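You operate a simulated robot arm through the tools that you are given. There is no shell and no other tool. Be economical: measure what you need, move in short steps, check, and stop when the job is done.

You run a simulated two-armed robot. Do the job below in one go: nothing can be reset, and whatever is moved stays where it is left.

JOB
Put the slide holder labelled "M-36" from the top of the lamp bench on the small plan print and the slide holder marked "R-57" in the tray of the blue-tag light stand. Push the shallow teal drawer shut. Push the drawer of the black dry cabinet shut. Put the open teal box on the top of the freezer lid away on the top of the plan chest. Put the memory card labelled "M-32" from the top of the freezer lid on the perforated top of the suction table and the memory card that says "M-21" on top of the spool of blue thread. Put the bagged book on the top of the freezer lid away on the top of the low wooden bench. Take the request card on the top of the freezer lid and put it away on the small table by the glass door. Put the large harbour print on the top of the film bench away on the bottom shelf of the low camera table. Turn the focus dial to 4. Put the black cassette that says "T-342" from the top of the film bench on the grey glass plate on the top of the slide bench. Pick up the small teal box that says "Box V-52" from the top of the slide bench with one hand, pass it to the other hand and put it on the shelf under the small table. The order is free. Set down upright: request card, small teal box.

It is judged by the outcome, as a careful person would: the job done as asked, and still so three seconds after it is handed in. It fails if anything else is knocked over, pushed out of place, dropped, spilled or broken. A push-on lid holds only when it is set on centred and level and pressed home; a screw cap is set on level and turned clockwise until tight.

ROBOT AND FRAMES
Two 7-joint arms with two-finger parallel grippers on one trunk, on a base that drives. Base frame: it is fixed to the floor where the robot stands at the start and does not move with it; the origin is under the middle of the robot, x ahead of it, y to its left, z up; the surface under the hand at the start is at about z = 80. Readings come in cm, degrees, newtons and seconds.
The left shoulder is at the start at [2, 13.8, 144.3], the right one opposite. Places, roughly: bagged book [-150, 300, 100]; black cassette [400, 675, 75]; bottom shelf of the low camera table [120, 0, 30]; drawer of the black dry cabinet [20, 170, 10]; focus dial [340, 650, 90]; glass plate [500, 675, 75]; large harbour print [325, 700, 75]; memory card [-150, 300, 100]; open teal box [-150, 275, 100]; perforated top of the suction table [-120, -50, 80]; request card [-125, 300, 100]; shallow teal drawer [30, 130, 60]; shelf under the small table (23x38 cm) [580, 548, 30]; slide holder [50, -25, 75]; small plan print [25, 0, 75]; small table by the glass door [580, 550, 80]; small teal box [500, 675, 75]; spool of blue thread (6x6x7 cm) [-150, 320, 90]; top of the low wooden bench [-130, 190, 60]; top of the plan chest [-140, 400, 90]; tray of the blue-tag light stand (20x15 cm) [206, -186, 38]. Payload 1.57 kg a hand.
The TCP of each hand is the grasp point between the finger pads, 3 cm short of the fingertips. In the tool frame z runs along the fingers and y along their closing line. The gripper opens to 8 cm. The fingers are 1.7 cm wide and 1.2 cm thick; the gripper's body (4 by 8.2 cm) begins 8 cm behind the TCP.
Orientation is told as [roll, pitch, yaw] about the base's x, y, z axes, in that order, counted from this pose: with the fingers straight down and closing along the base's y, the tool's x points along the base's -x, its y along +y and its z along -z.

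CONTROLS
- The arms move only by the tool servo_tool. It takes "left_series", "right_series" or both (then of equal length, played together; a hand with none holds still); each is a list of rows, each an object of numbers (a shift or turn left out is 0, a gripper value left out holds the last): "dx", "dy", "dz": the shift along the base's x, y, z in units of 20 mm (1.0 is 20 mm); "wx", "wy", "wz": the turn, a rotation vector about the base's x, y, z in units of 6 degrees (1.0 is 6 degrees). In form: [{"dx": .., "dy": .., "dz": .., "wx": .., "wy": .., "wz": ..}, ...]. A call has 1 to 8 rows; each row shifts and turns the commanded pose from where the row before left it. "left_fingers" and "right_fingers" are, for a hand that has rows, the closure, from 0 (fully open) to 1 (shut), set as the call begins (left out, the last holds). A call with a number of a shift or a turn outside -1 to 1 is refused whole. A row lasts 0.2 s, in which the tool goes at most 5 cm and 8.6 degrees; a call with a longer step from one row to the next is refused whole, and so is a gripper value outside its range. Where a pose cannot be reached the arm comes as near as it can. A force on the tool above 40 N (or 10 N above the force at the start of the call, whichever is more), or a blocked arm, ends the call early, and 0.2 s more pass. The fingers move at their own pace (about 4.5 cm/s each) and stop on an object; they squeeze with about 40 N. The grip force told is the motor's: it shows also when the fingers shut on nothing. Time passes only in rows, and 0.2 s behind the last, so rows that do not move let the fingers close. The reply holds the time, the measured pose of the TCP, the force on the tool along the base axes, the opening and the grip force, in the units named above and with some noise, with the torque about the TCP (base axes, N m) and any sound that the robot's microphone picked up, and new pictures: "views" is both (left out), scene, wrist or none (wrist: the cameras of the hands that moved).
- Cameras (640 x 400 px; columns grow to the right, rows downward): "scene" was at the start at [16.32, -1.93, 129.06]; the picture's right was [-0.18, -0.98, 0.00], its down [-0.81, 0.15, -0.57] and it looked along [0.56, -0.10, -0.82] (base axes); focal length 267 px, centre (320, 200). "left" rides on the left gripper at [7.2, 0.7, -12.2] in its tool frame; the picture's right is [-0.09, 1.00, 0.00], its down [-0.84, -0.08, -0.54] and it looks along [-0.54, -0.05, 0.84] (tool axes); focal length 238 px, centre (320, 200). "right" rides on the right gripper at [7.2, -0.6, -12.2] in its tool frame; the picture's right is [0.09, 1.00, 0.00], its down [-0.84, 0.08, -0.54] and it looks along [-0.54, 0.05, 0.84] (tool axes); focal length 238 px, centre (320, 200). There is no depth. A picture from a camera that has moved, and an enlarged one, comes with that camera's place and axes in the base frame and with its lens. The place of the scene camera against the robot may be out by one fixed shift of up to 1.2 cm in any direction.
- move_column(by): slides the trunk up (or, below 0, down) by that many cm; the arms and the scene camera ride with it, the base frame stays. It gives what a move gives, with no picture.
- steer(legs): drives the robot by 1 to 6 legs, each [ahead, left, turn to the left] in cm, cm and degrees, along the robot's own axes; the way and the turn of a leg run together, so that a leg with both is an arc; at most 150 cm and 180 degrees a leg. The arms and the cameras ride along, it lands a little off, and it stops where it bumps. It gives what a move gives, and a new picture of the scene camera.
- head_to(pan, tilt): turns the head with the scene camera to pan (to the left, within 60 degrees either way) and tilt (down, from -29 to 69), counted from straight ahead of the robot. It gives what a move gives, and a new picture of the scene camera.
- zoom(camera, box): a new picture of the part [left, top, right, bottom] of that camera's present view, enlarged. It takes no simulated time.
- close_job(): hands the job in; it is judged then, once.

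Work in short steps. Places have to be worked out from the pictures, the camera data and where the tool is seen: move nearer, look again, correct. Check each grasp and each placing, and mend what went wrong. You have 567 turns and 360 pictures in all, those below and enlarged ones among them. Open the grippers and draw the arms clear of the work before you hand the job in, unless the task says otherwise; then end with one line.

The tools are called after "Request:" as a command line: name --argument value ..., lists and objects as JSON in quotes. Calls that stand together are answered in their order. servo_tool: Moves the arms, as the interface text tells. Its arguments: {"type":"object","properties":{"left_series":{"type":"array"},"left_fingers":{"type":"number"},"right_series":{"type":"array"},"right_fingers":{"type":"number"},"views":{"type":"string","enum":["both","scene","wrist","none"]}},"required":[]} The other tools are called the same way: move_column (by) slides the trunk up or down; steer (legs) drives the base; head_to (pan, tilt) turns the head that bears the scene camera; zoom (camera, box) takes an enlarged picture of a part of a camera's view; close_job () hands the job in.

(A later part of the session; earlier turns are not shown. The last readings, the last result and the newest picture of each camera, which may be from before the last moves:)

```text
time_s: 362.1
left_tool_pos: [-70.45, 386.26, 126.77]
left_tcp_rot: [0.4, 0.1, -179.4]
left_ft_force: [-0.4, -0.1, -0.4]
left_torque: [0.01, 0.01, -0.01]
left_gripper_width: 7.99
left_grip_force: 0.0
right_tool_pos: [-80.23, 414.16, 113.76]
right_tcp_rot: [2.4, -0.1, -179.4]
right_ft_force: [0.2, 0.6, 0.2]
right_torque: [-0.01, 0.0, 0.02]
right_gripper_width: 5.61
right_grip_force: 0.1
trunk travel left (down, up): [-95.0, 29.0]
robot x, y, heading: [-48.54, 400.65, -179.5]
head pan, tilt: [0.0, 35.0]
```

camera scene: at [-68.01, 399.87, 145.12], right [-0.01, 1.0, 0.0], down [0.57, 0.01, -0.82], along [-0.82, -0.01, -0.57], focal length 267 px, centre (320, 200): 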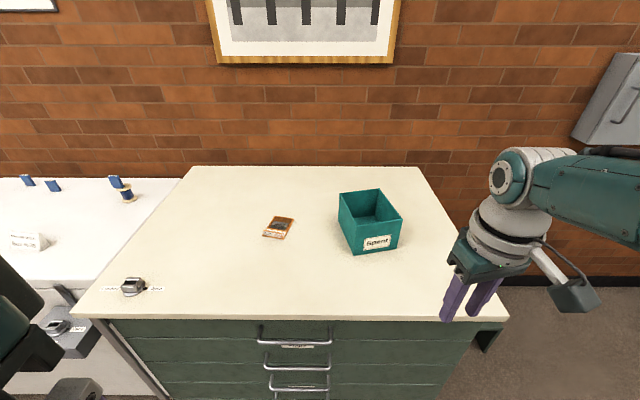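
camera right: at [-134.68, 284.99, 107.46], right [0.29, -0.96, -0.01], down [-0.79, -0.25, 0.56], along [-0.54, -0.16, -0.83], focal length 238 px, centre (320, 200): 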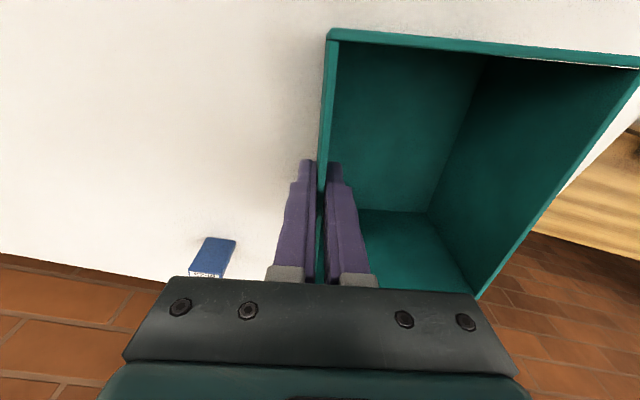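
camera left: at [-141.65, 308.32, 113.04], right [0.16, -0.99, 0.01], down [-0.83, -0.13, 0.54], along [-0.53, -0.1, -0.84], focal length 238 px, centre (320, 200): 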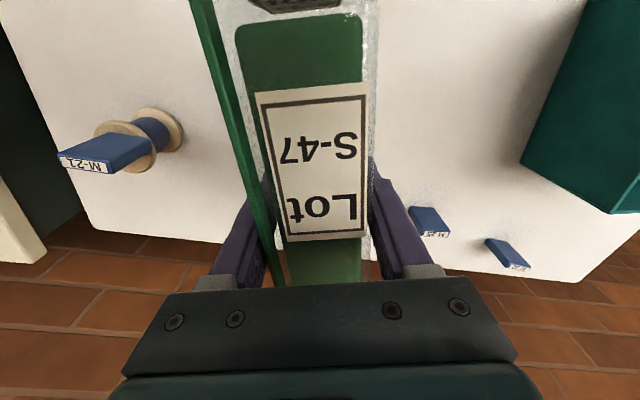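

Unlocked. Now I go back to the freezer for M-32 (left hand) and the request card (right hand); first drive to y≈290 and look.

Request:
servo_tool --right_series '[{"dz": 1}, {"dz": 1}, {"dz": 0.5}]' --views "none"

Request:
steer --legs '[[0, 110, 0], [38, 0, 0]]'

Request:
move_column --by -18

Request:
head_to --pan 0 --tilt 40

```text
time_s: 362.9
left_tool_pos: [-70.44, 386.35, 126.71]
left_tcp_rot: [0.4, 0.1, -179.4]
left_ft_force: [-0.1, 0.2, -0.5]
left_torque: [-0.03, -0.03, -0.01]
left_gripper_width: 8.0
left_grip_force: 0.1
right_tool_pos: [-80.22, 414.44, 118.57]
right_tcp_rot: [2.4, -0.1, -179.3]
right_ft_force: [-0.6, 0.2, 0.8]
right_torque: [0.0, -0.01, 0.0]
right_gripper_width: 5.6
right_grip_force: 0.1
trunk travel left (down, up): [-95.0, 29.0]
robot x, y, heading: [-48.73, 400.67, -179.4]
head pan, tilt: [0.0, 35.0]
```

```text
time_s: 370.6
left_tool_pos: [-107.14, 274.69, 126.62]
left_tcp_rot: [0.4, 0.0, -179.0]
left_ft_force: [0.3, 0.5, 1.1]
left_torque: [0.0, 0.05, -0.05]
left_gripper_width: 7.99
left_grip_force: 0.0
right_tool_pos: [-117.15, 302.65, 118.61]
right_tcp_rot: [2.4, -0.1, -179.0]
right_ft_force: [0.9, 0.2, 0.1]
right_torque: [0.03, 0.04, -0.02]
right_gripper_width: 5.59
right_grip_force: 0.1
trunk travel left (down, up): [-95.0, 29.0]
robot x, y, heading: [-85.26, 289.2, -179.2]
head pan, tilt: [0.0, 35.0]
camera scene: at [-104.81, 288.19, 145.12], right [-0.02, 1.0, 0.0], down [0.57, 0.01, -0.82], along [-0.82, -0.01, -0.57], focal length 267 px, centre (320, 200)
```

scene: 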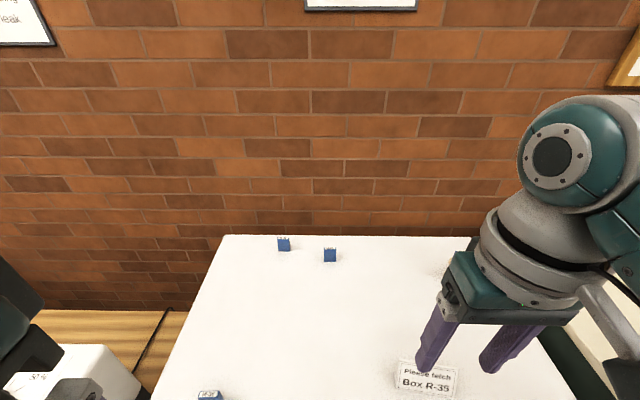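

```text
time_s: 372.6
left_tool_pos: [-107.1, 274.52, 108.65]
left_tcp_rot: [0.5, 0.1, -179.0]
left_ft_force: [-0.1, 0.5, 0.3]
left_torque: [0.05, 0.0, 0.03]
left_gripper_width: 8.02
left_grip_force: 0.0
right_tool_pos: [-117.1, 302.57, 100.67]
right_tcp_rot: [2.4, -0.1, -178.9]
right_ft_force: [0.1, 0.0, 0.7]
right_torque: [0.02, 0.0, 0.03]
right_gripper_width: 5.61
right_grip_force: 0.1
trunk travel left (down, up): [-77.0, 47.0]
robot x, y, heading: [-85.46, 288.97, -179.3]
head pan, tilt: [0.0, 35.0]
```

```text
time_s: 373.2
left_tool_pos: [-107.23, 274.66, 108.61]
left_tcp_rot: [0.4, 0.2, -178.9]
left_ft_force: [0.7, 0.7, 0.1]
left_torque: [0.01, 0.01, -0.03]
left_gripper_width: 8.0
left_grip_force: 0.1
right_tool_pos: [-117.09, 302.69, 100.62]
right_tcp_rot: [2.3, -0.2, -178.9]
right_ft_force: [-0.3, -0.2, -0.7]
right_torque: [-0.02, -0.01, 0.0]
right_gripper_width: 5.59
right_grip_force: 0.1
trunk travel left (down, up): [-77.0, 47.0]
robot x, y, heading: [-85.32, 289.09, -179.0]
head pan, tilt: [0.0, 40.0]
camera scene: at [-104.5, 288.2, 126.37], right [-0.02, 1.0, 0.0], down [0.64, 0.01, -0.77], along [-0.77, -0.01, -0.64], focal length 267 px, centre (320, 200)
```

scene: 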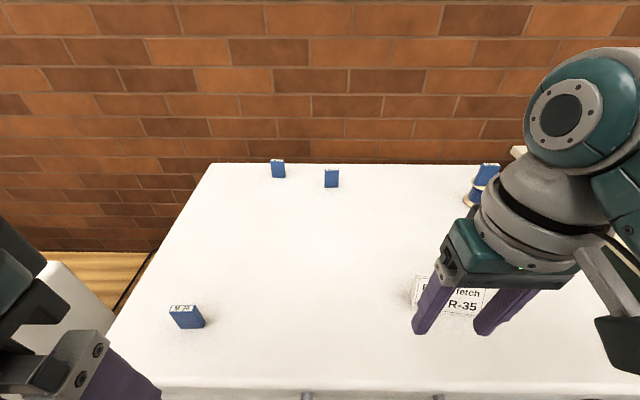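

Request:
zoom --camera "scene" --box '[260, 150, 350, 200]'

Request:
zoom --camera "right" --box '[0, 0, 640, 400]'

```text
7.11 times, centred on (305, 175) of scene
camera zoom: at [-104.5, 288.2, 126.37], right [-0.02, 1.0, 0.0], down [0.64, 0.01, -0.77], along [-0.77, -0.01, -0.64], focal length 1897 px, centre (427, 378)
```

zoom: 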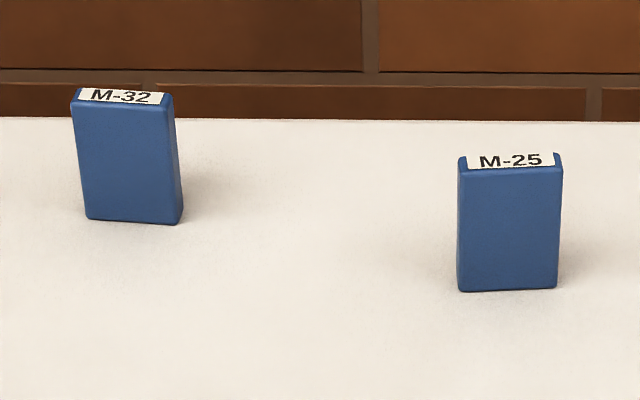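

```text
1.00 times, centred on (320, 200) of right (not enlarged: the box is as wide or as high as the picture)
camera zoom: at [-109.88, 303.84, 112.82], right [0.11, -0.99, 0.04], down [-0.84, -0.07, 0.55], along [-0.54, -0.09, -0.84], focal length 238 px, centre (320, 200)
```

zoom: 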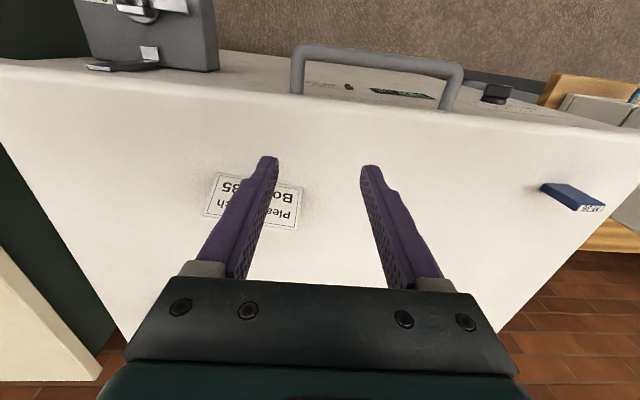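

M-32 is the back-left card at about (-163,276.5). First I inspect the request card from the right wrist, shifting the hand 5 cm.

Request:
servo_tool --right_series '[{"dy": 0.9, "wx": 0.4}, {"dy": 0.9}, {"dy": 0.7}]' --right_fingers 0 --views "wrist"

Request:
zoom --camera "scene" --box '[370, 240, 520, 340]'

```text
time_s: 374.0
left_tool_pos: [-107.15, 274.63, 108.7]
left_tcp_rot: [0.4, 0.1, -179.1]
left_ft_force: [-0.8, -1.0, -0.3]
left_torque: [-0.01, -0.02, 0.04]
left_gripper_width: 7.99
left_grip_force: 0.1
right_tool_pos: [-117.26, 307.65, 100.63]
right_tcp_rot: [0.0, -0.1, -179.0]
right_ft_force: [0.2, -0.4, -0.3]
right_torque: [0.02, -0.03, -0.01]
right_gripper_width: 8.01
right_grip_force: 0.1
trunk travel left (down, up): [-77.0, 47.0]
robot x, y, heading: [-85.18, 288.9, -179.1]
head pan, tilt: [0.0, 40.0]
camera right: at [-109.93, 308.38, 112.84], right [0.11, -0.99, 0.0], down [-0.83, -0.09, 0.54], along [-0.54, -0.06, -0.84], focal length 238 px, centre (320, 200)
```

right: 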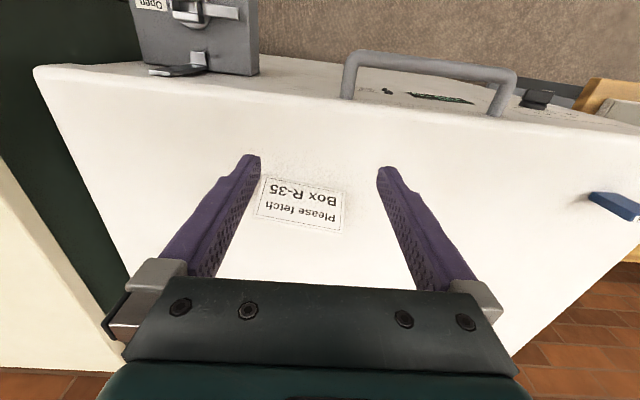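

```text
4.00 times, centred on (445, 290) of scene
camera zoom: at [-104.5, 288.2, 126.37], right [-0.02, 1.0, 0.0], down [0.64, 0.01, -0.77], along [-0.77, -0.01, -0.64], focal length 1067 px, centre (-180, -160)
```

zoom: 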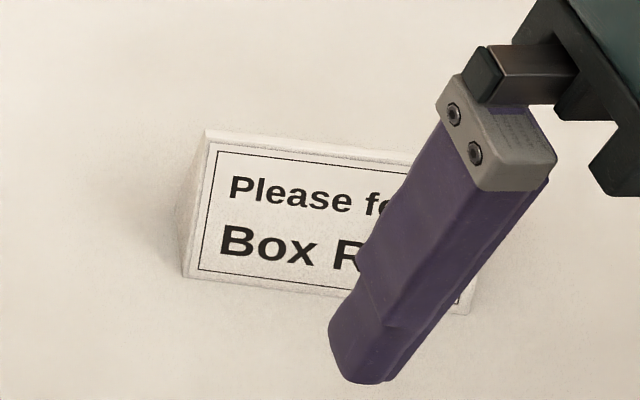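

The request card is a tent ≈10 cm wide, ridge near (-128.7,308.5,91), turned ~8°. I must close front-to-back over it, so I rotate the right hand by +80°.

Request:
servo_tool --right_series '[{"wz": 1}, {"wz": 1}, {"wz": 1}, {"wz": 1}, {"wz": 1}, {"wz": 1}, {"wz": 1}, {"wz": 1}]' --views "none"

Request:
servo_tool --right_series '[{"wz": 1, "dx": -0.5}, {"wz": 1, "dx": -0.5}, {"wz": 1, "dx": -0.5}, {"wz": 1, "dx": -0.5}, {"wz": 1, "dx": -0.5}, {"wz": 0.4, "dx": -0.5}, {}]' --views "both"

```text
time_s: 375.8
left_tool_pos: [-107.13, 274.48, 108.73]
left_tcp_rot: [0.4, 0.1, -179.1]
left_ft_force: [-0.5, -0.3, -0.4]
left_torque: [0.01, 0.0, 0.0]
left_gripper_width: 8.01
left_grip_force: 0.0
right_tool_pos: [-117.03, 307.74, 100.73]
right_tcp_rot: [0.0, 0.0, -131.0]
right_ft_force: [-0.2, -1.0, 0.2]
right_torque: [0.02, -0.02, 0.01]
right_gripper_width: 7.97
right_grip_force: 0.0
trunk travel left (down, up): [-77.0, 47.0]
robot x, y, heading: [-85.31, 289.12, -179.1]
head pan, tilt: [0.0, 40.0]
```

```text
time_s: 377.4
left_tool_pos: [-107.25, 274.61, 108.67]
left_tcp_rot: [0.3, 0.1, -179.0]
left_ft_force: [0.3, 0.8, 0.4]
left_torque: [0.02, 0.01, 0.0]
left_gripper_width: 8.01
left_grip_force: 0.1
right_tool_pos: [-123.15, 307.57, 100.55]
right_tcp_rot: [0.0, 0.0, -98.4]
right_ft_force: [-0.6, 0.0, -0.4]
right_torque: [0.0, 0.0, -0.02]
right_gripper_width: 8.0
right_grip_force: 0.0
trunk travel left (down, up): [-77.0, 47.0]
robot x, y, heading: [-85.18, 289.18, -178.9]
head pan, tilt: [0.0, 40.0]
camera scene: at [-104.5, 288.2, 126.37], right [-0.02, 1.0, 0.0], down [0.64, 0.01, -0.77], along [-0.77, -0.01, -0.64], focal length 267 px, centre (320, 200)
camera right: at [-122.66, 314.78, 112.82], right [1.0, -0.06, 0.0], down [-0.05, -0.84, 0.54], along [-0.03, -0.54, -0.84], focal length 238 px, centre (320, 200)
```

scene: 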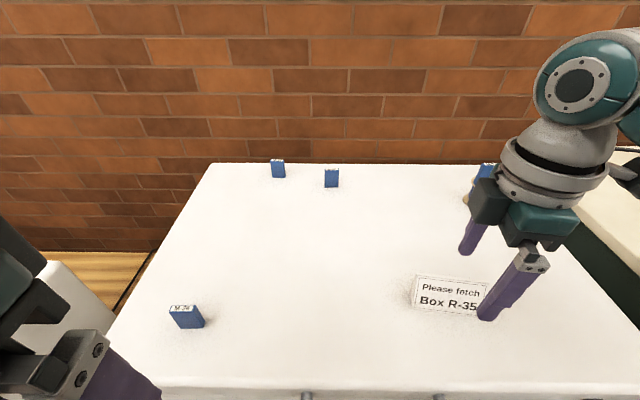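
right: 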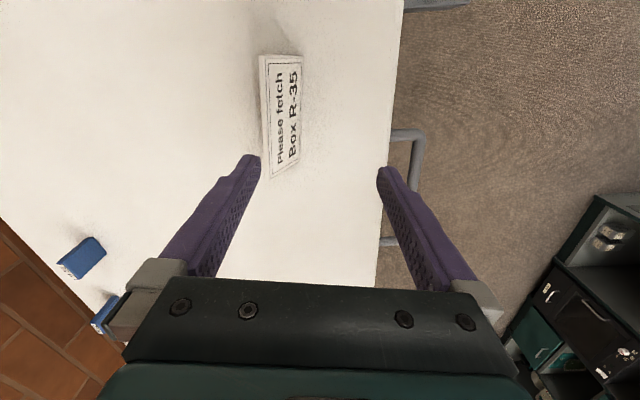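

Ridge centre about (-127.8,309.2). I move over it and descend to just above.

Request:
servo_tool --right_series '[{"dx": -0.8, "dy": 0.3}, {"dx": -0.8, "dy": 0.3}, {"dx": -0.7, "dy": 0.2}, {"dz": -1}, {"dz": -1}, {"dz": -0.8}, {}]' --views "wrist"

```text
time_s: 379.0
left_tool_pos: [-107.13, 274.55, 108.68]
left_tcp_rot: [0.3, 0.0, -178.9]
left_ft_force: [-0.2, -0.2, -0.3]
left_torque: [0.0, -0.01, -0.01]
left_gripper_width: 8.0
left_grip_force: 0.1
right_tool_pos: [-127.48, 309.35, 95.04]
right_tcp_rot: [0.0, 0.0, -98.6]
right_ft_force: [0.1, 0.5, -0.6]
right_torque: [0.0, 0.01, 0.02]
right_gripper_width: 8.0
right_grip_force: 0.2
trunk travel left (down, up): [-77.0, 47.0]
robot x, y, heading: [-85.19, 289.08, -179.0]
head pan, tilt: [0.0, 40.0]
camera right: at [-126.94, 316.39, 107.26], right [1.0, -0.06, 0.0], down [-0.05, -0.84, 0.54], along [-0.03, -0.54, -0.84], focal length 238 px, centre (320, 200)
```

right: 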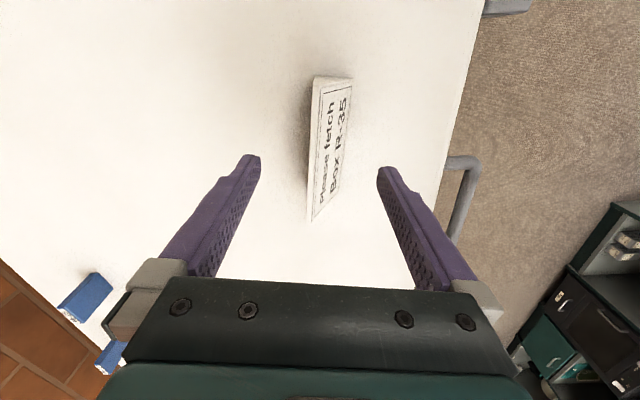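

The back of the card looks upright and the front sloped. I lower to TCP z≈89 and close.

Request:
servo_tool --right_series '[{"dx": 0.2, "dz": -1}, {"dz": -1}, {"dz": -0.9}, {}]' --views "wrist"

```text
time_s: 380.0
left_tool_pos: [-107.13, 274.72, 108.6]
left_tcp_rot: [0.5, 0.0, -179.0]
left_ft_force: [-0.4, 0.3, -0.1]
left_torque: [-0.03, 0.0, 0.0]
left_gripper_width: 8.0
left_grip_force: 0.0
right_tool_pos: [-124.78, 309.17, 91.17]
right_tcp_rot: [0.0, 0.0, -98.6]
right_ft_force: [-0.1, 1.0, 0.1]
right_torque: [-0.01, 0.0, 0.02]
right_gripper_width: 8.01
right_grip_force: 0.0
right hand out of reach, approached as far as the arm can: row 1, 2, 3
trunk travel left (down, up): [-77.0, 47.0]
robot x, y, heading: [-85.49, 289.2, -179.3]
head pan, tilt: [0.0, 40.0]
camera right: at [-124.37, 316.37, 103.37], right [1.0, -0.06, 0.0], down [-0.05, -0.84, 0.54], along [-0.03, -0.54, -0.84], focal length 238 px, centre (320, 200)
```

right: 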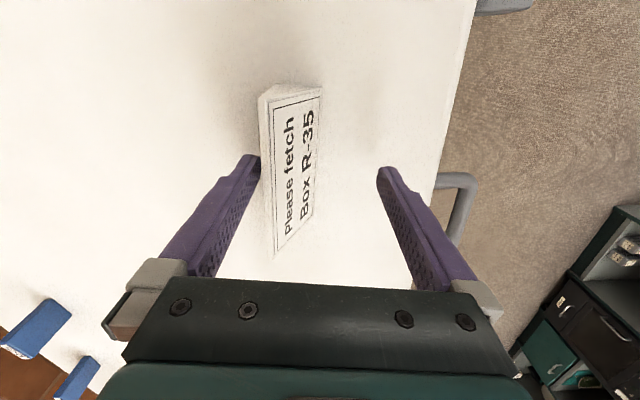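

Out of reach again; I raise 5 cm by trunk, drive 12 cm closer, and pull the arm back accordingly.

Request:
move_column --by 6

Request:
steer --legs '[[14, 0, 0]]'

Request:
servo_tool --right_series '[{"dx": 0.9, "dz": 0.3}, {"dx": 0.9, "dz": 0.3}, {"dx": 0.9}, {"dx": 0.9}, {"dx": 0.9}, {"dx": 0.9}]' --views "wrist"

```text
time_s: 381.0
left_tool_pos: [-107.03, 274.65, 114.72]
left_tcp_rot: [0.3, 0.1, -179.0]
left_ft_force: [-0.5, -1.7, 0.1]
left_torque: [0.01, 0.02, 0.03]
left_gripper_width: 7.98
left_grip_force: 0.0
right_tool_pos: [-124.77, 309.12, 97.2]
right_tcp_rot: [0.0, 0.0, -98.6]
right_ft_force: [0.3, -0.2, -0.2]
right_torque: [0.01, 0.03, -0.04]
right_gripper_width: 7.99
right_grip_force: 0.1
trunk travel left (down, up): [-83.0, 41.0]
robot x, y, heading: [-85.47, 289.05, -179.1]
head pan, tilt: [0.0, 40.0]
```

```text
time_s: 382.3
left_tool_pos: [-120.96, 274.36, 114.64]
left_tcp_rot: [0.5, 0.2, -178.8]
left_ft_force: [-0.9, 0.1, 0.2]
left_torque: [0.02, -0.01, 0.0]
left_gripper_width: 8.0
left_grip_force: 0.0
right_tool_pos: [-138.57, 309.03, 97.01]
right_tcp_rot: [-0.1, 0.1, -98.4]
right_ft_force: [0.0, -0.4, -0.1]
right_torque: [-0.03, -0.04, 0.0]
right_gripper_width: 7.99
right_grip_force: 0.0
trunk travel left (down, up): [-83.0, 41.0]
robot x, y, heading: [-98.81, 289.14, -179.4]
head pan, tilt: [0.0, 40.0]
camera scene: at [-118.24, 287.96, 132.37], right [-0.02, 1.0, 0.0], down [0.64, 0.01, -0.77], along [-0.77, -0.01, -0.64], focal length 267 px, centre (320, 200)
```

scene: 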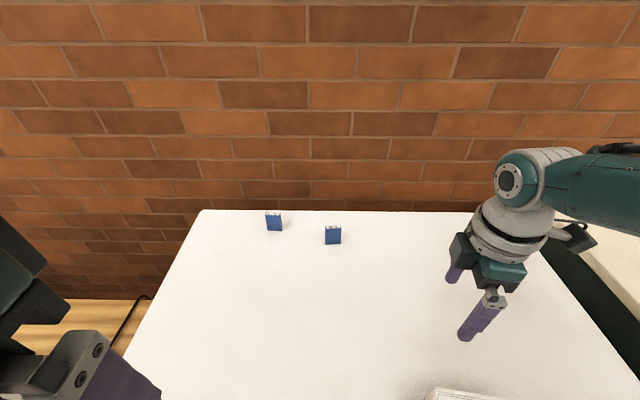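

```text
time_s: 383.7
left_tool_pos: [-120.8, 274.44, 114.66]
left_tcp_rot: [0.5, 0.0, -178.8]
left_ft_force: [-0.3, -0.2, 0.3]
left_torque: [0.01, -0.01, 0.0]
left_gripper_width: 7.99
left_grip_force: 0.1
right_tool_pos: [-127.72, 308.95, 98.29]
right_tcp_rot: [0.0, 0.1, -98.6]
right_ft_force: [0.5, -0.2, -0.2]
right_torque: [0.02, 0.04, 0.01]
right_gripper_width: 8.02
right_grip_force: 0.0
trunk travel left (down, up): [-83.0, 41.0]
robot x, y, heading: [-99.33, 288.9, -179.0]
head pan, tilt: [0.0, 40.0]
camera right: at [-127.26, 316.07, 110.61], right [1.0, -0.06, 0.0], down [-0.05, -0.84, 0.54], along [-0.03, -0.54, -0.84], focal length 238 px, centre (320, 200)
```

right: 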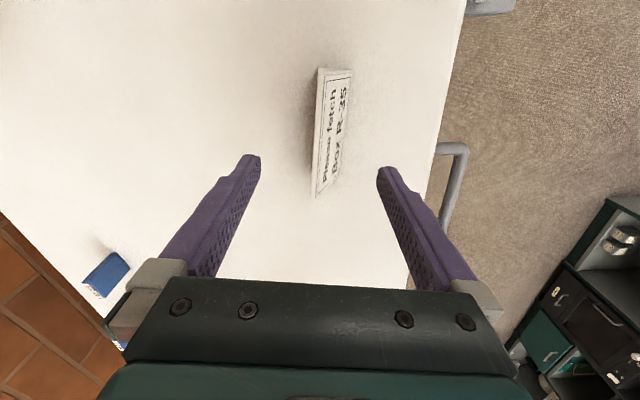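

The card is centred under the hand. I descend to z≈89.

Request:
servo_tool --right_series '[{"dx": 0.25, "dy": 0.1, "dz": -1}, {"dz": -1}, {"dz": -1}, {"dz": -1}, {"dz": -0.6}, {}]' --views "wrist"

```text
time_s: 385.1
left_tool_pos: [-120.9, 274.39, 114.71]
left_tcp_rot: [0.5, 0.1, -178.9]
left_ft_force: [-0.2, 1.1, 0.1]
left_torque: [-0.02, -0.04, -0.04]
left_gripper_width: 7.98
left_grip_force: 0.0
right_tool_pos: [-127.37, 309.15, 89.18]
right_tcp_rot: [0.0, -0.1, -98.5]
right_ft_force: [-0.7, -0.1, 0.4]
right_torque: [0.04, -0.01, 0.01]
right_gripper_width: 7.99
right_grip_force: 0.1
trunk travel left (down, up): [-83.0, 41.0]
robot x, y, heading: [-99.17, 288.81, -178.9]
head pan, tilt: [0.0, 40.0]
camera right: at [-126.89, 316.27, 101.42], right [1.0, -0.06, 0.0], down [-0.05, -0.84, 0.54], along [-0.03, -0.54, -0.84], focal length 238 px, centre (320, 200)
```

right: 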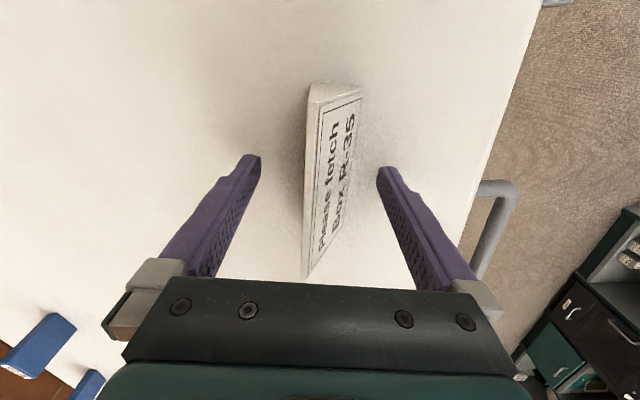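

Straddled well. Close and check.

Request:
servo_tool --right_series '[{}, {}, {}, {}]' --right_fingers 1 --views "wrist"

```text
time_s: 386.1
left_tool_pos: [-120.89, 274.45, 114.66]
left_tcp_rot: [0.4, 0.1, -178.9]
left_ft_force: [-0.4, 0.1, -0.2]
left_torque: [0.01, -0.01, 0.01]
left_gripper_width: 7.99
left_grip_force: 0.0
right_tool_pos: [-127.44, 309.05, 89.18]
right_tcp_rot: [0.0, -0.1, -98.6]
right_ft_force: [1.1, -0.5, 4.7]
right_torque: [-0.05, -0.12, 0.07]
right_gripper_width: 2.67
right_grip_force: 20.9
trunk travel left (down, up): [-83.0, 41.0]
robot x, y, heading: [-98.75, 289.09, -179.0]
head pan, tilt: [0.0, 40.0]
camera right: at [-126.89, 316.3, 101.45], right [1.0, -0.06, 0.0], down [-0.05, -0.84, 0.54], along [-0.03, -0.54, -0.84], focal length 238 px, centre (320, 200)
```

right: 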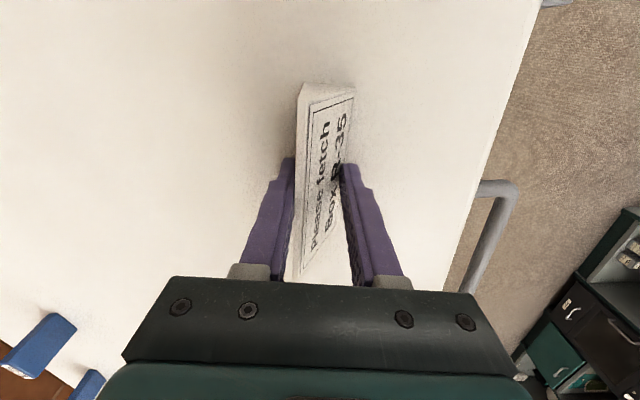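

Gripped at 2.67 cm. I lift gently to test the hold.

Request:
servo_tool --right_series '[{}, {"dz": 0.3}, {"dz": 0.5}, {"dz": 0.5}, {"dz": 0.5}]' --views "both"

```text
time_s: 387.3
left_tool_pos: [-120.95, 274.35, 114.73]
left_tcp_rot: [0.4, 0.1, -178.9]
left_ft_force: [-0.5, -0.2, 0.6]
left_torque: [-0.02, 0.02, 0.01]
left_gripper_width: 7.99
left_grip_force: 0.0
right_tool_pos: [-127.19, 309.26, 92.74]
right_tcp_rot: [0.0, 0.1, -98.6]
right_ft_force: [-0.5, -0.6, -0.5]
right_torque: [-0.01, -0.03, -0.01]
right_gripper_width: 2.48
right_grip_force: 36.4
trunk travel left (down, up): [-83.0, 41.0]
robot x, y, heading: [-98.77, 289.21, -179.1]
head pan, tilt: [0.0, 40.0]
camera scene: at [-118.24, 287.96, 132.37], right [-0.02, 1.0, 0.0], down [0.64, 0.01, -0.77], along [-0.77, -0.01, -0.64], focal length 267 px, centre (320, 200)
camera right: at [-126.75, 316.39, 105.01], right [1.0, -0.06, 0.0], down [-0.05, -0.84, 0.54], along [-0.03, -0.54, -0.84], focal length 238 px, centre (320, 200)
```

scene: 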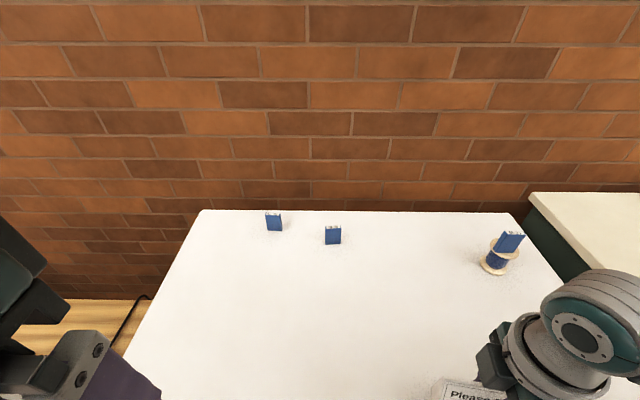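
right: 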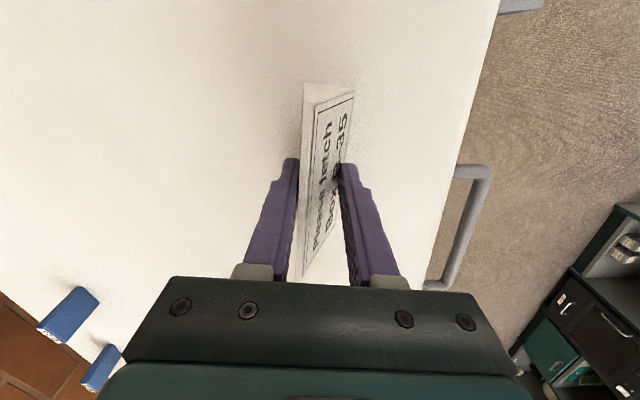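

The card is held firmly. I raise the right hand as high as it goes without trouble.

Request:
servo_tool --right_series '[{"dz": 1}, {"dz": 1}, {"dz": 1}, {"dz": 1}, {"dz": 1}, {"dz": 1}, {"dz": 1}, {"dz": 1}]' --views "none"

```text
time_s: 389.1
left_tool_pos: [-120.89, 274.47, 114.75]
left_tcp_rot: [0.3, 0.0, -178.9]
left_ft_force: [0.6, -0.2, 0.3]
left_torque: [0.0, 0.01, 0.02]
left_gripper_width: 7.99
left_grip_force: 0.1
right_tool_pos: [-127.44, 309.31, 108.65]
right_tcp_rot: [0.0, 0.0, -98.4]
right_ft_force: [0.1, -0.9, -0.6]
right_torque: [0.03, 0.0, 0.01]
right_gripper_width: 2.43
right_grip_force: 36.1
trunk travel left (down, up): [-83.0, 41.0]
robot x, y, heading: [-99.02, 289.36, -179.1]
head pan, tilt: [0.0, 40.0]
```

Request:
servo_tool --right_series '[{"dz": 1}, {"dz": 1}, {"dz": 1}]' --left_series '[{"wy": 0.9}, {"wy": 0.9}, {"wy": 0.9}]' --views "none"

```text
time_s: 389.9
left_tool_pos: [-121.32, 274.67, 114.44]
left_tcp_rot: [0.1, -16.0, -178.9]
left_ft_force: [-0.5, -0.8, 0.4]
left_torque: [0.0, -0.02, 0.0]
left_gripper_width: 7.99
left_grip_force: 0.0
left hand out of reach, approached as far as the arm can: row 3
right_tool_pos: [-127.41, 309.31, 114.62]
right_tcp_rot: [0.0, 0.1, -98.6]
right_ft_force: [0.8, -0.3, -0.2]
right_torque: [-0.02, 0.03, 0.01]
right_gripper_width: 2.43
right_grip_force: 36.3
trunk travel left (down, up): [-83.0, 41.0]
robot x, y, heading: [-99.23, 288.87, -179.2]
head pan, tilt: [0.0, 40.0]
```

Right hand is high enough. I pitch the left hand 45° forward while extending it.

Request:
servo_tool --left_series '[{"dx": -1, "wy": 0.9}, {"dx": -1, "wy": 0.9}, {"dx": -1, "wy": 0.9}, {"dx": -1, "wy": 0.9}, {"dx": -1, "wy": 0.9}, {"dx": -1, "wy": 0.3}, {"dx": -1}, {"dx": -1}]' --left_fingers 0.3 --views "none"

Request:
servo_tool --left_series '[{"dx": -1, "dz": -0.5}, {"dx": -1, "dz": -0.5}, {"dx": -1, "dz": -0.5}, {"dx": -1, "dz": -0.5}, {"dx": -1, "dz": -0.5}]' --views "both"

```text
time_s: 391.7
left_tool_pos: [-137.32, 274.68, 114.25]
left_tcp_rot: [-0.6, -44.9, -178.4]
left_ft_force: [-0.2, -0.1, -0.2]
left_torque: [0.04, -0.01, -0.04]
left_gripper_width: 5.62
left_grip_force: 0.1
right_tool_pos: [-127.4, 309.35, 114.75]
right_tcp_rot: [0.0, -0.1, -98.7]
right_ft_force: [-0.2, -0.5, -0.1]
right_torque: [0.0, 0.0, 0.03]
right_gripper_width: 2.4
right_grip_force: 36.0
trunk travel left (down, up): [-83.0, 41.0]
robot x, y, heading: [-99.03, 288.9, -179.1]
head pan, tilt: [0.0, 40.0]
```

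```text
time_s: 392.9
left_tool_pos: [-147.36, 274.7, 109.3]
left_tcp_rot: [-0.7, -44.9, -178.5]
left_ft_force: [0.1, 0.4, -0.2]
left_torque: [0.0, -0.03, 0.01]
left_gripper_width: 5.6
left_grip_force: 0.0
right_tool_pos: [-127.4, 309.28, 114.61]
right_tcp_rot: [0.0, 0.0, -98.5]
right_ft_force: [0.0, 0.3, -0.8]
right_torque: [-0.01, 0.03, -0.02]
right_gripper_width: 2.38
right_grip_force: 36.6
trunk travel left (down, up): [-83.0, 41.0]
robot x, y, heading: [-99.03, 288.79, -179.0]
head pan, tilt: [0.0, 40.0]
camera scene: at [-118.24, 287.96, 132.37], right [-0.02, 1.0, 0.0], down [0.64, 0.01, -0.77], along [-0.77, -0.01, -0.64], focal length 267 px, centre (320, 200)
camera left: at [-133.57, 274.25, 112.89], right [-0.05, -1.0, 0.06], down [-0.21, 0.07, 0.98], along [-0.98, 0.03, -0.21], focal length 238 px, centre (320, 200)
```

scene: 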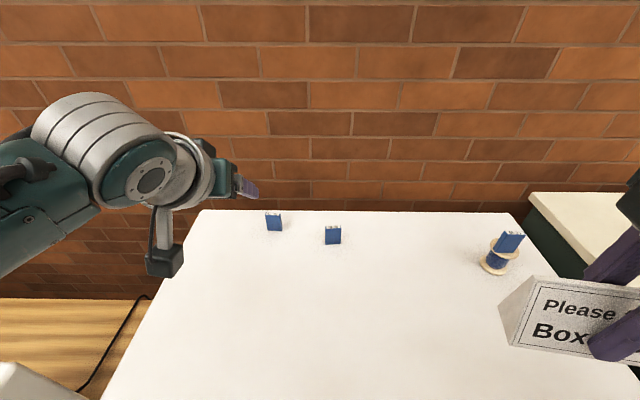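
left: 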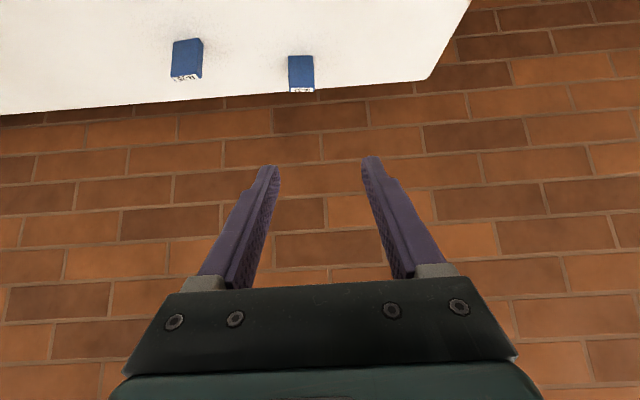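

M-32 is confirmed at (-163.4,276.7). I drive 12 cm ahead, then lower the trunk 14 cm.

Request:
steer --legs '[[12, 0, 0]]'

Request:
move_column --by -13

Request:
servo_tool --left_series '[{"dy": 0.5}, {"dy": 0.4}]' --views "both"

```text
time_s: 394.2
left_tool_pos: [-159.34, 274.44, 109.29]
left_tcp_rot: [-0.7, -44.9, -178.6]
left_ft_force: [0.4, 0.5, -0.3]
left_torque: [0.01, 0.03, 0.03]
left_gripper_width: 5.61
left_grip_force: 0.0
right_tool_pos: [-139.33, 309.12, 114.59]
right_tcp_rot: [0.0, -0.1, -98.6]
right_ft_force: [0.7, -0.4, -0.4]
right_torque: [0.0, 0.01, 0.02]
right_gripper_width: 2.35
right_grip_force: 36.1
trunk travel left (down, up): [-83.0, 41.0]
robot x, y, heading: [-110.96, 288.43, -179.3]
head pan, tilt: [0.0, 40.0]
camera scene: at [-130.12, 287.79, 132.37], right [-0.02, 1.0, 0.0], down [0.64, 0.01, -0.77], along [-0.77, -0.01, -0.64], focal length 267 px, centre (320, 200)
```

scene: 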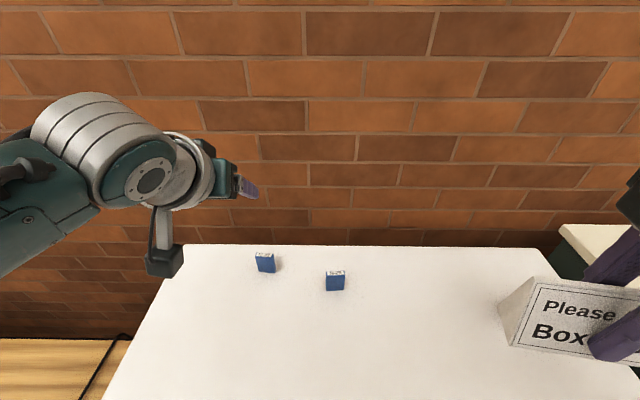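

```text
time_s: 395.8
left_tool_pos: [-159.3, 274.55, 96.2]
left_tcp_rot: [-0.6, -44.9, -178.5]
left_ft_force: [-0.2, -0.5, 0.3]
left_torque: [0.0, 0.03, 0.0]
left_gripper_width: 5.61
left_grip_force: 0.0
right_tool_pos: [-139.28, 309.1, 101.54]
right_tcp_rot: [-0.1, 0.0, -98.6]
right_ft_force: [0.0, 0.3, 0.3]
right_torque: [0.02, 0.04, 0.0]
right_gripper_width: 2.38
right_grip_force: 35.1
trunk travel left (down, up): [-70.0, 54.0]
robot x, y, heading: [-111.14, 288.73, -178.9]
head pan, tilt: [0.0, 40.0]
```

```text
time_s: 396.4
left_tool_pos: [-159.44, 276.33, 96.18]
left_tcp_rot: [-0.4, -44.9, -178.6]
left_ft_force: [0.2, 0.5, 0.0]
left_torque: [-0.03, 0.0, 0.0]
left_gripper_width: 5.6
left_grip_force: 0.0
right_tool_pos: [-139.21, 309.23, 101.65]
right_tcp_rot: [0.0, -0.1, -98.6]
right_ft_force: [-0.4, -0.3, -0.8]
right_torque: [0.03, 0.0, -0.03]
right_gripper_width: 2.35
right_grip_force: 35.7
trunk travel left (down, up): [-70.0, 54.0]
robot x, y, heading: [-110.63, 288.81, -179.3]
head pan, tilt: [0.0, 40.0]
camera scene: at [-130.13, 287.79, 119.37], right [-0.02, 1.0, 0.0], down [0.64, 0.01, -0.77], along [-0.77, -0.01, -0.64], focal length 267 px, centre (320, 200)
camera left: at [-145.51, 275.84, 99.87], right [-0.05, -1.0, 0.06], down [-0.21, 0.07, 0.97], along [-0.98, 0.03, -0.21], focal length 238 px, centre (320, 200)
```

scene: 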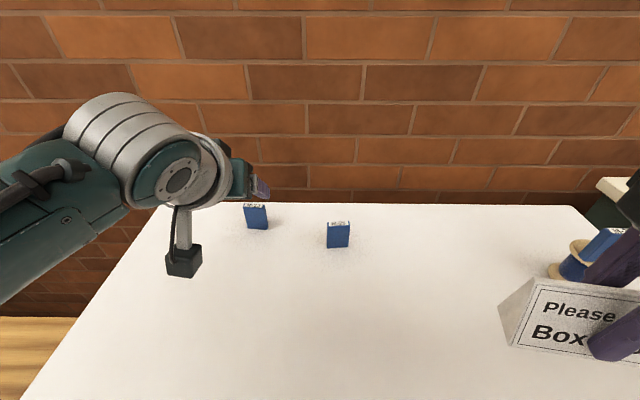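
left: 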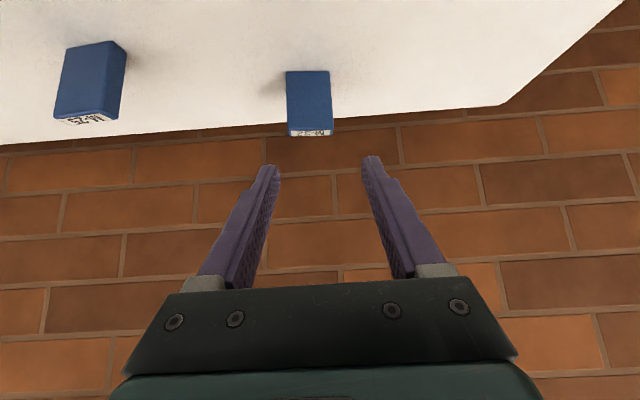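

M-32 centre ≈(-163.3,276.8). I lower the trunk 5 cm more so it is within reach, then slide the open fingers around the card.

Request:
move_column --by -5

Request:
servo_tool --left_series '[{"dy": 0.2, "dx": -0.5}, {"dx": -0.6, "dz": -0.4}, {"dx": -0.6, "dz": -0.5}, {}]' --views "wrist"

```text
time_s: 397.3
left_tool_pos: [-159.43, 276.31, 91.28]
left_tcp_rot: [-0.5, -44.9, -178.6]
left_ft_force: [0.4, -0.4, -0.7]
left_torque: [0.0, 0.04, 0.03]
left_gripper_width: 5.6
left_grip_force: 0.2
right_tool_pos: [-139.34, 309.06, 96.65]
right_tcp_rot: [0.0, 0.0, -98.5]
right_ft_force: [-0.3, 0.2, -0.6]
right_torque: [-0.03, 0.0, 0.01]
right_gripper_width: 2.32
right_grip_force: 35.2
trunk travel left (down, up): [-65.0, 59.0]
robot x, y, heading: [-111.23, 288.45, -179.3]
head pan, tilt: [0.0, 40.0]
```

```text
time_s: 398.3
left_tool_pos: [-162.73, 276.65, 89.55]
left_tcp_rot: [-0.7, -44.9, -178.7]
left_ft_force: [0.6, -0.3, 0.5]
left_torque: [0.02, 0.0, -0.01]
left_gripper_width: 5.57
left_grip_force: 0.0
right_tool_pos: [-139.2, 309.1, 96.71]
right_tcp_rot: [0.0, -0.1, -98.6]
right_ft_force: [-0.7, -0.5, -0.6]
right_torque: [-0.01, 0.01, 0.0]
right_gripper_width: 2.28
right_grip_force: 35.4
trunk travel left (down, up): [-65.0, 59.0]
robot x, y, heading: [-110.49, 288.46, -179.0]
head pan, tilt: [0.0, 40.0]
camera left: at [-148.89, 276.25, 93.2], right [-0.05, -1.0, 0.06], down [-0.21, 0.07, 0.98], along [-0.98, 0.03, -0.21], focal length 238 px, centre (320, 200)
```

left: 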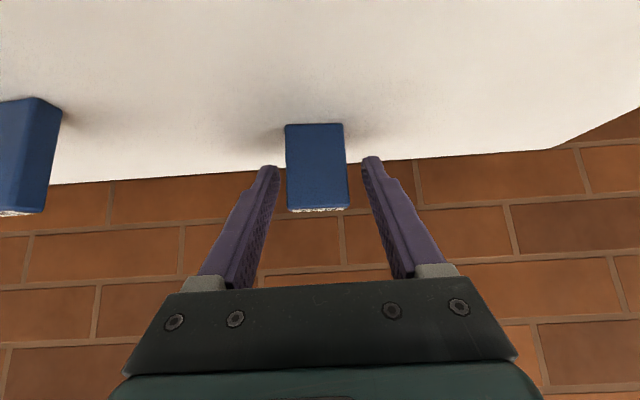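

M-32 is between the left fingers; I close on it. The right gripper's width is creeping down, so I also check the request card.

Request:
servo_tool --left_series '[{}, {}, {}]' --left_fingers 1 --views "none"

Request:
zoom --camera "right" --box '[160, 40, 480, 290]'

Request:
zoom --camera "scene" --box '[460, 220, 640, 370]'

```text
time_s: 399.1
left_tool_pos: [-162.8, 276.72, 89.52]
left_tcp_rot: [-0.7, -44.9, -178.6]
left_ft_force: [-0.9, 0.6, 0.5]
left_torque: [-0.02, 0.01, -0.02]
left_gripper_width: 3.58
left_grip_force: 29.4
right_tool_pos: [-139.37, 309.1, 96.59]
right_tcp_rot: [0.0, -0.1, -98.5]
right_ft_force: [-0.9, 0.4, -0.3]
right_torque: [0.02, -0.02, 0.02]
right_gripper_width: 2.31
right_grip_force: 35.2
trunk travel left (down, up): [-65.0, 59.0]
robot x, y, heading: [-111.19, 289.0, -179.2]
head pan, tilt: [0.0, 40.0]
```

```text
1.60 times, centred on (320, 165) of right
camera zoom: at [-138.8, 316.24, 108.89], right [1.0, -0.06, 0.0], down [-0.05, -0.84, 0.54], along [-0.03, -0.54, -0.84], focal length 381 px, centre (320, 256)
```

zoom: 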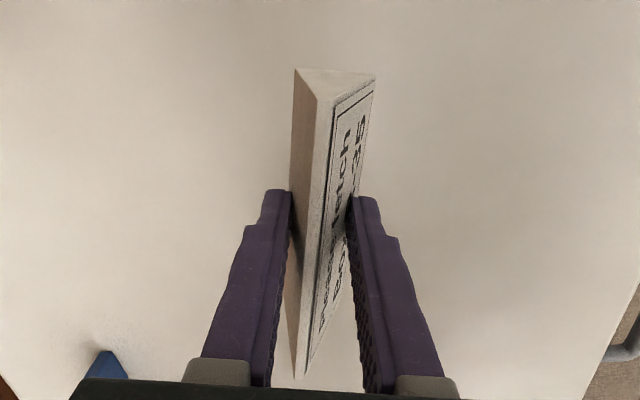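

```text
2.67 times, centred on (550, 295) of scene
camera zoom: at [-130.13, 287.79, 114.37], right [-0.02, 1.0, 0.0], down [0.64, 0.01, -0.77], along [-0.77, -0.01, -0.64], focal length 711 px, centre (-293, -53)
```

zoom: 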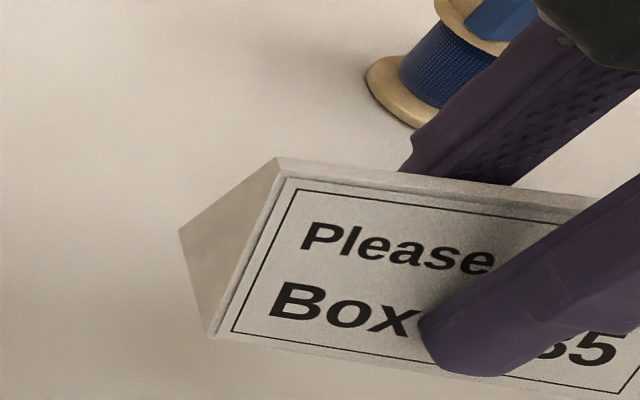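

M-32 is gripped (3.58 cm). The tent card creeps slowly in its wedge grip; I'll set it back and regrip it lower later. First lift M-32 by trunk.

Request:
move_column --by 8

Request:
servo_tool --right_series '[{"dx": 0.8}, {"dx": 0.8}, {"dx": 0.8}, {"dx": 0.8}, {"dx": 0.8}]' --right_fingers 0.73 --views "scene"

```text
time_s: 400.2
left_tool_pos: [-162.86, 276.81, 97.47]
left_tcp_rot: [-0.7, -44.9, -178.6]
left_ft_force: [-0.3, -0.6, -0.8]
left_torque: [0.03, 0.0, -0.01]
left_gripper_width: 3.56
left_grip_force: 40.3
right_tool_pos: [-139.34, 309.08, 104.69]
right_tcp_rot: [0.0, 0.0, -98.6]
right_ft_force: [-0.2, 0.6, -0.1]
right_torque: [0.0, 0.0, -0.01]
right_gripper_width: 2.29
right_grip_force: 35.2
trunk travel left (down, up): [-73.0, 51.0]
robot x, y, heading: [-110.78, 289.21, -179.1]
head pan, tilt: [0.0, 40.0]
```

```text
time_s: 401.4
left_tool_pos: [-162.76, 276.61, 97.59]
left_tcp_rot: [-0.6, -44.9, -178.7]
left_ft_force: [-0.8, -0.5, -0.3]
left_torque: [0.02, 0.01, -0.03]
left_gripper_width: 3.53
left_grip_force: 40.2
right_tool_pos: [-131.31, 309.15, 104.61]
right_tcp_rot: [-0.1, 0.1, -98.8]
right_ft_force: [-0.2, 0.2, -0.4]
right_torque: [-0.02, -0.01, 0.05]
right_gripper_width: 2.34
right_grip_force: 0.9
trunk travel left (down, up): [-73.0, 51.0]
robot x, y, heading: [-110.85, 288.78, -179.2]
head pan, tilt: [0.0, 40.0]
camera scene: at [-130.12, 287.79, 122.37], right [-0.02, 1.0, 0.0], down [0.64, 0.01, -0.77], along [-0.77, -0.01, -0.64], focal length 267 px, centre (320, 200)
```

scene: 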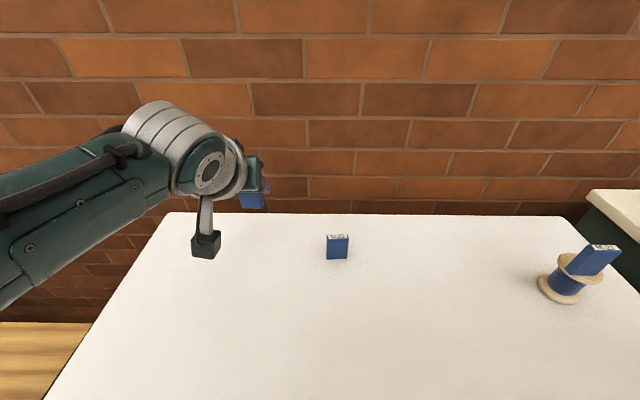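

Request:
zoom --camera "right" --box '[160, 40, 480, 290]'

```text
1.60 times, centred on (320, 165) of right
camera zoom: at [-130.81, 316.29, 116.84], right [1.0, -0.06, 0.0], down [-0.05, -0.84, 0.54], along [-0.03, -0.54, -0.84], focal length 381 px, centre (320, 256)
```

zoom: 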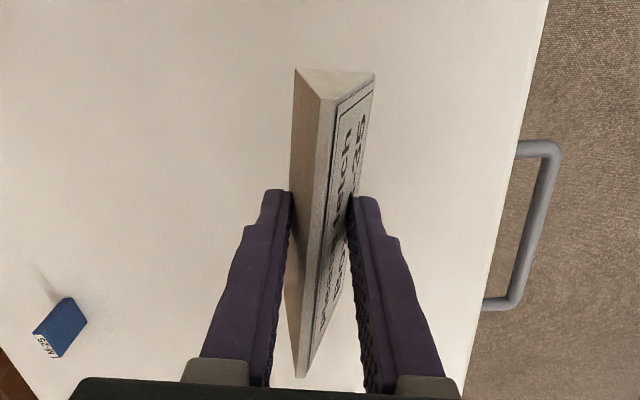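

Still held with a light squeeze. I firm it modestly and back out of the freezer area.

Request:
servo_tool --right_series '[{}, {}]' --right_fingers 0.8 --views "none"

Request:
steer --legs '[[-55, 0, 0]]'

```text
time_s: 402.1
left_tool_pos: [-162.83, 276.71, 97.6]
left_tcp_rot: [-0.6, -44.9, -178.6]
left_ft_force: [0.4, 0.0, 1.0]
left_torque: [0.02, 0.02, -0.05]
left_gripper_width: 3.52
left_grip_force: 39.9
right_tool_pos: [-131.36, 309.15, 104.54]
right_tcp_rot: [0.0, 0.1, -98.6]
right_ft_force: [0.2, 0.1, -0.5]
right_torque: [-0.02, 0.05, 0.0]
right_gripper_width: 2.34
right_grip_force: 31.0
trunk travel left (down, up): [-73.0, 51.0]
robot x, y, heading: [-110.94, 288.81, -179.0]
head pan, tilt: [0.0, 40.0]
```

```text
time_s: 405.2
left_tool_pos: [-107.37, 277.65, 97.66]
left_tcp_rot: [-0.6, -45.0, -178.6]
left_ft_force: [0.1, 1.3, 0.3]
left_torque: [0.01, 0.03, -0.01]
left_gripper_width: 3.51
left_grip_force: 39.8
right_tool_pos: [-75.8, 309.96, 104.58]
right_tcp_rot: [0.0, 0.0, -98.7]
right_ft_force: [-0.3, -0.2, -0.8]
right_torque: [-0.02, 0.02, 0.02]
right_gripper_width: 2.19
right_grip_force: 34.7
trunk travel left (down, up): [-73.0, 51.0]
robot x, y, heading: [-55.38, 289.49, -179.2]
head pan, tilt: [0.0, 40.0]
camera scene: at [-74.56, 288.65, 122.37], right [-0.01, 1.0, 0.0], down [0.64, 0.01, -0.77], along [-0.77, -0.01, -0.64], focal length 267 px, centre (320, 200)
```

scene: 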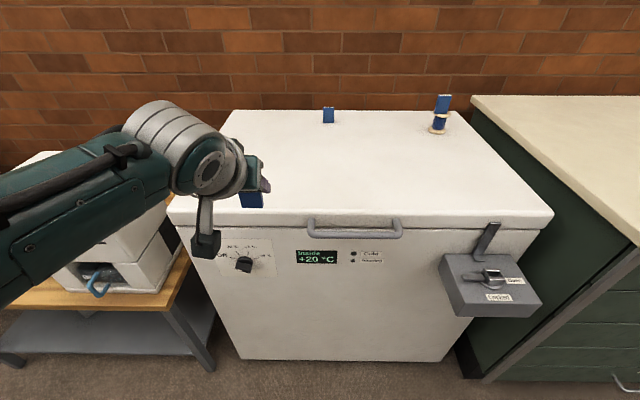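

The wedge creeps with a strong squeeze but not with a light one; I lower the squeeze just below the current width.

Request:
servo_tool --right_series '[{}, {}]' --right_fingers 0.745 --views "none"

```text
time_s: 405.8
left_tool_pos: [-107.24, 277.66, 97.61]
left_tcp_rot: [-0.7, -44.9, -178.6]
left_ft_force: [-0.3, 0.4, -0.1]
left_torque: [0.02, -0.01, 0.01]
left_gripper_width: 3.52
left_grip_force: 39.7
right_tool_pos: [-75.75, 310.06, 104.59]
right_tcp_rot: [0.0, 0.0, -98.7]
right_ft_force: [-0.9, -0.2, -0.5]
right_torque: [-0.01, -0.01, -0.03]
right_gripper_width: 2.21
right_grip_force: 34.7
trunk travel left (down, up): [-73.0, 51.0]
robot x, y, heading: [-55.59, 289.57, -179.4]
head pan, tilt: [0.0, 40.0]
```

Request:
servo_tool --right_series '[{}, {}]' --right_fingers 0.73 --views "none"

```text
time_s: 406.4
left_tool_pos: [-107.25, 277.66, 97.57]
left_tcp_rot: [-0.7, -44.9, -178.7]
left_ft_force: [-0.3, -0.7, 0.6]
left_torque: [0.03, -0.03, -0.02]
left_gripper_width: 3.53
left_grip_force: 40.2
right_tool_pos: [-75.64, 310.09, 104.61]
right_tcp_rot: [0.0, -0.1, -98.7]
right_ft_force: [0.2, 0.5, -1.5]
right_torque: [0.01, 0.0, -0.02]
right_gripper_width: 2.33
right_grip_force: 27.9
trunk travel left (down, up): [-73.0, 51.0]
robot x, y, heading: [-55.5, 289.42, -179.2]
head pan, tilt: [0.0, 40.0]
```

Request:
zoom --camera "right" --box '[160, 40, 480, 290]'

```text
1.60 times, centred on (320, 165) of right
camera zoom: at [-75.25, 317.15, 116.84], right [1.0, -0.06, 0.0], down [-0.05, -0.84, 0.54], along [-0.03, -0.54, -0.84], focal length 381 px, centre (320, 256)
```

zoom: 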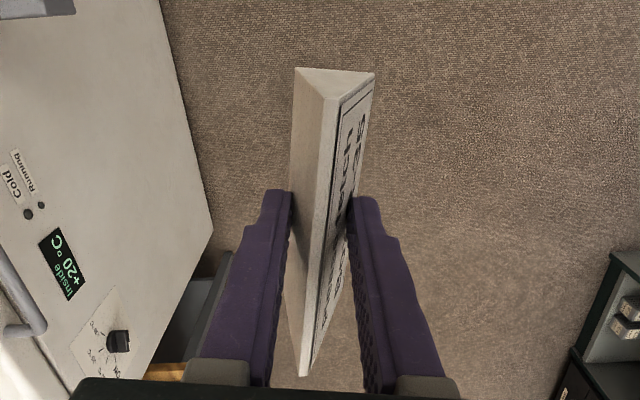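

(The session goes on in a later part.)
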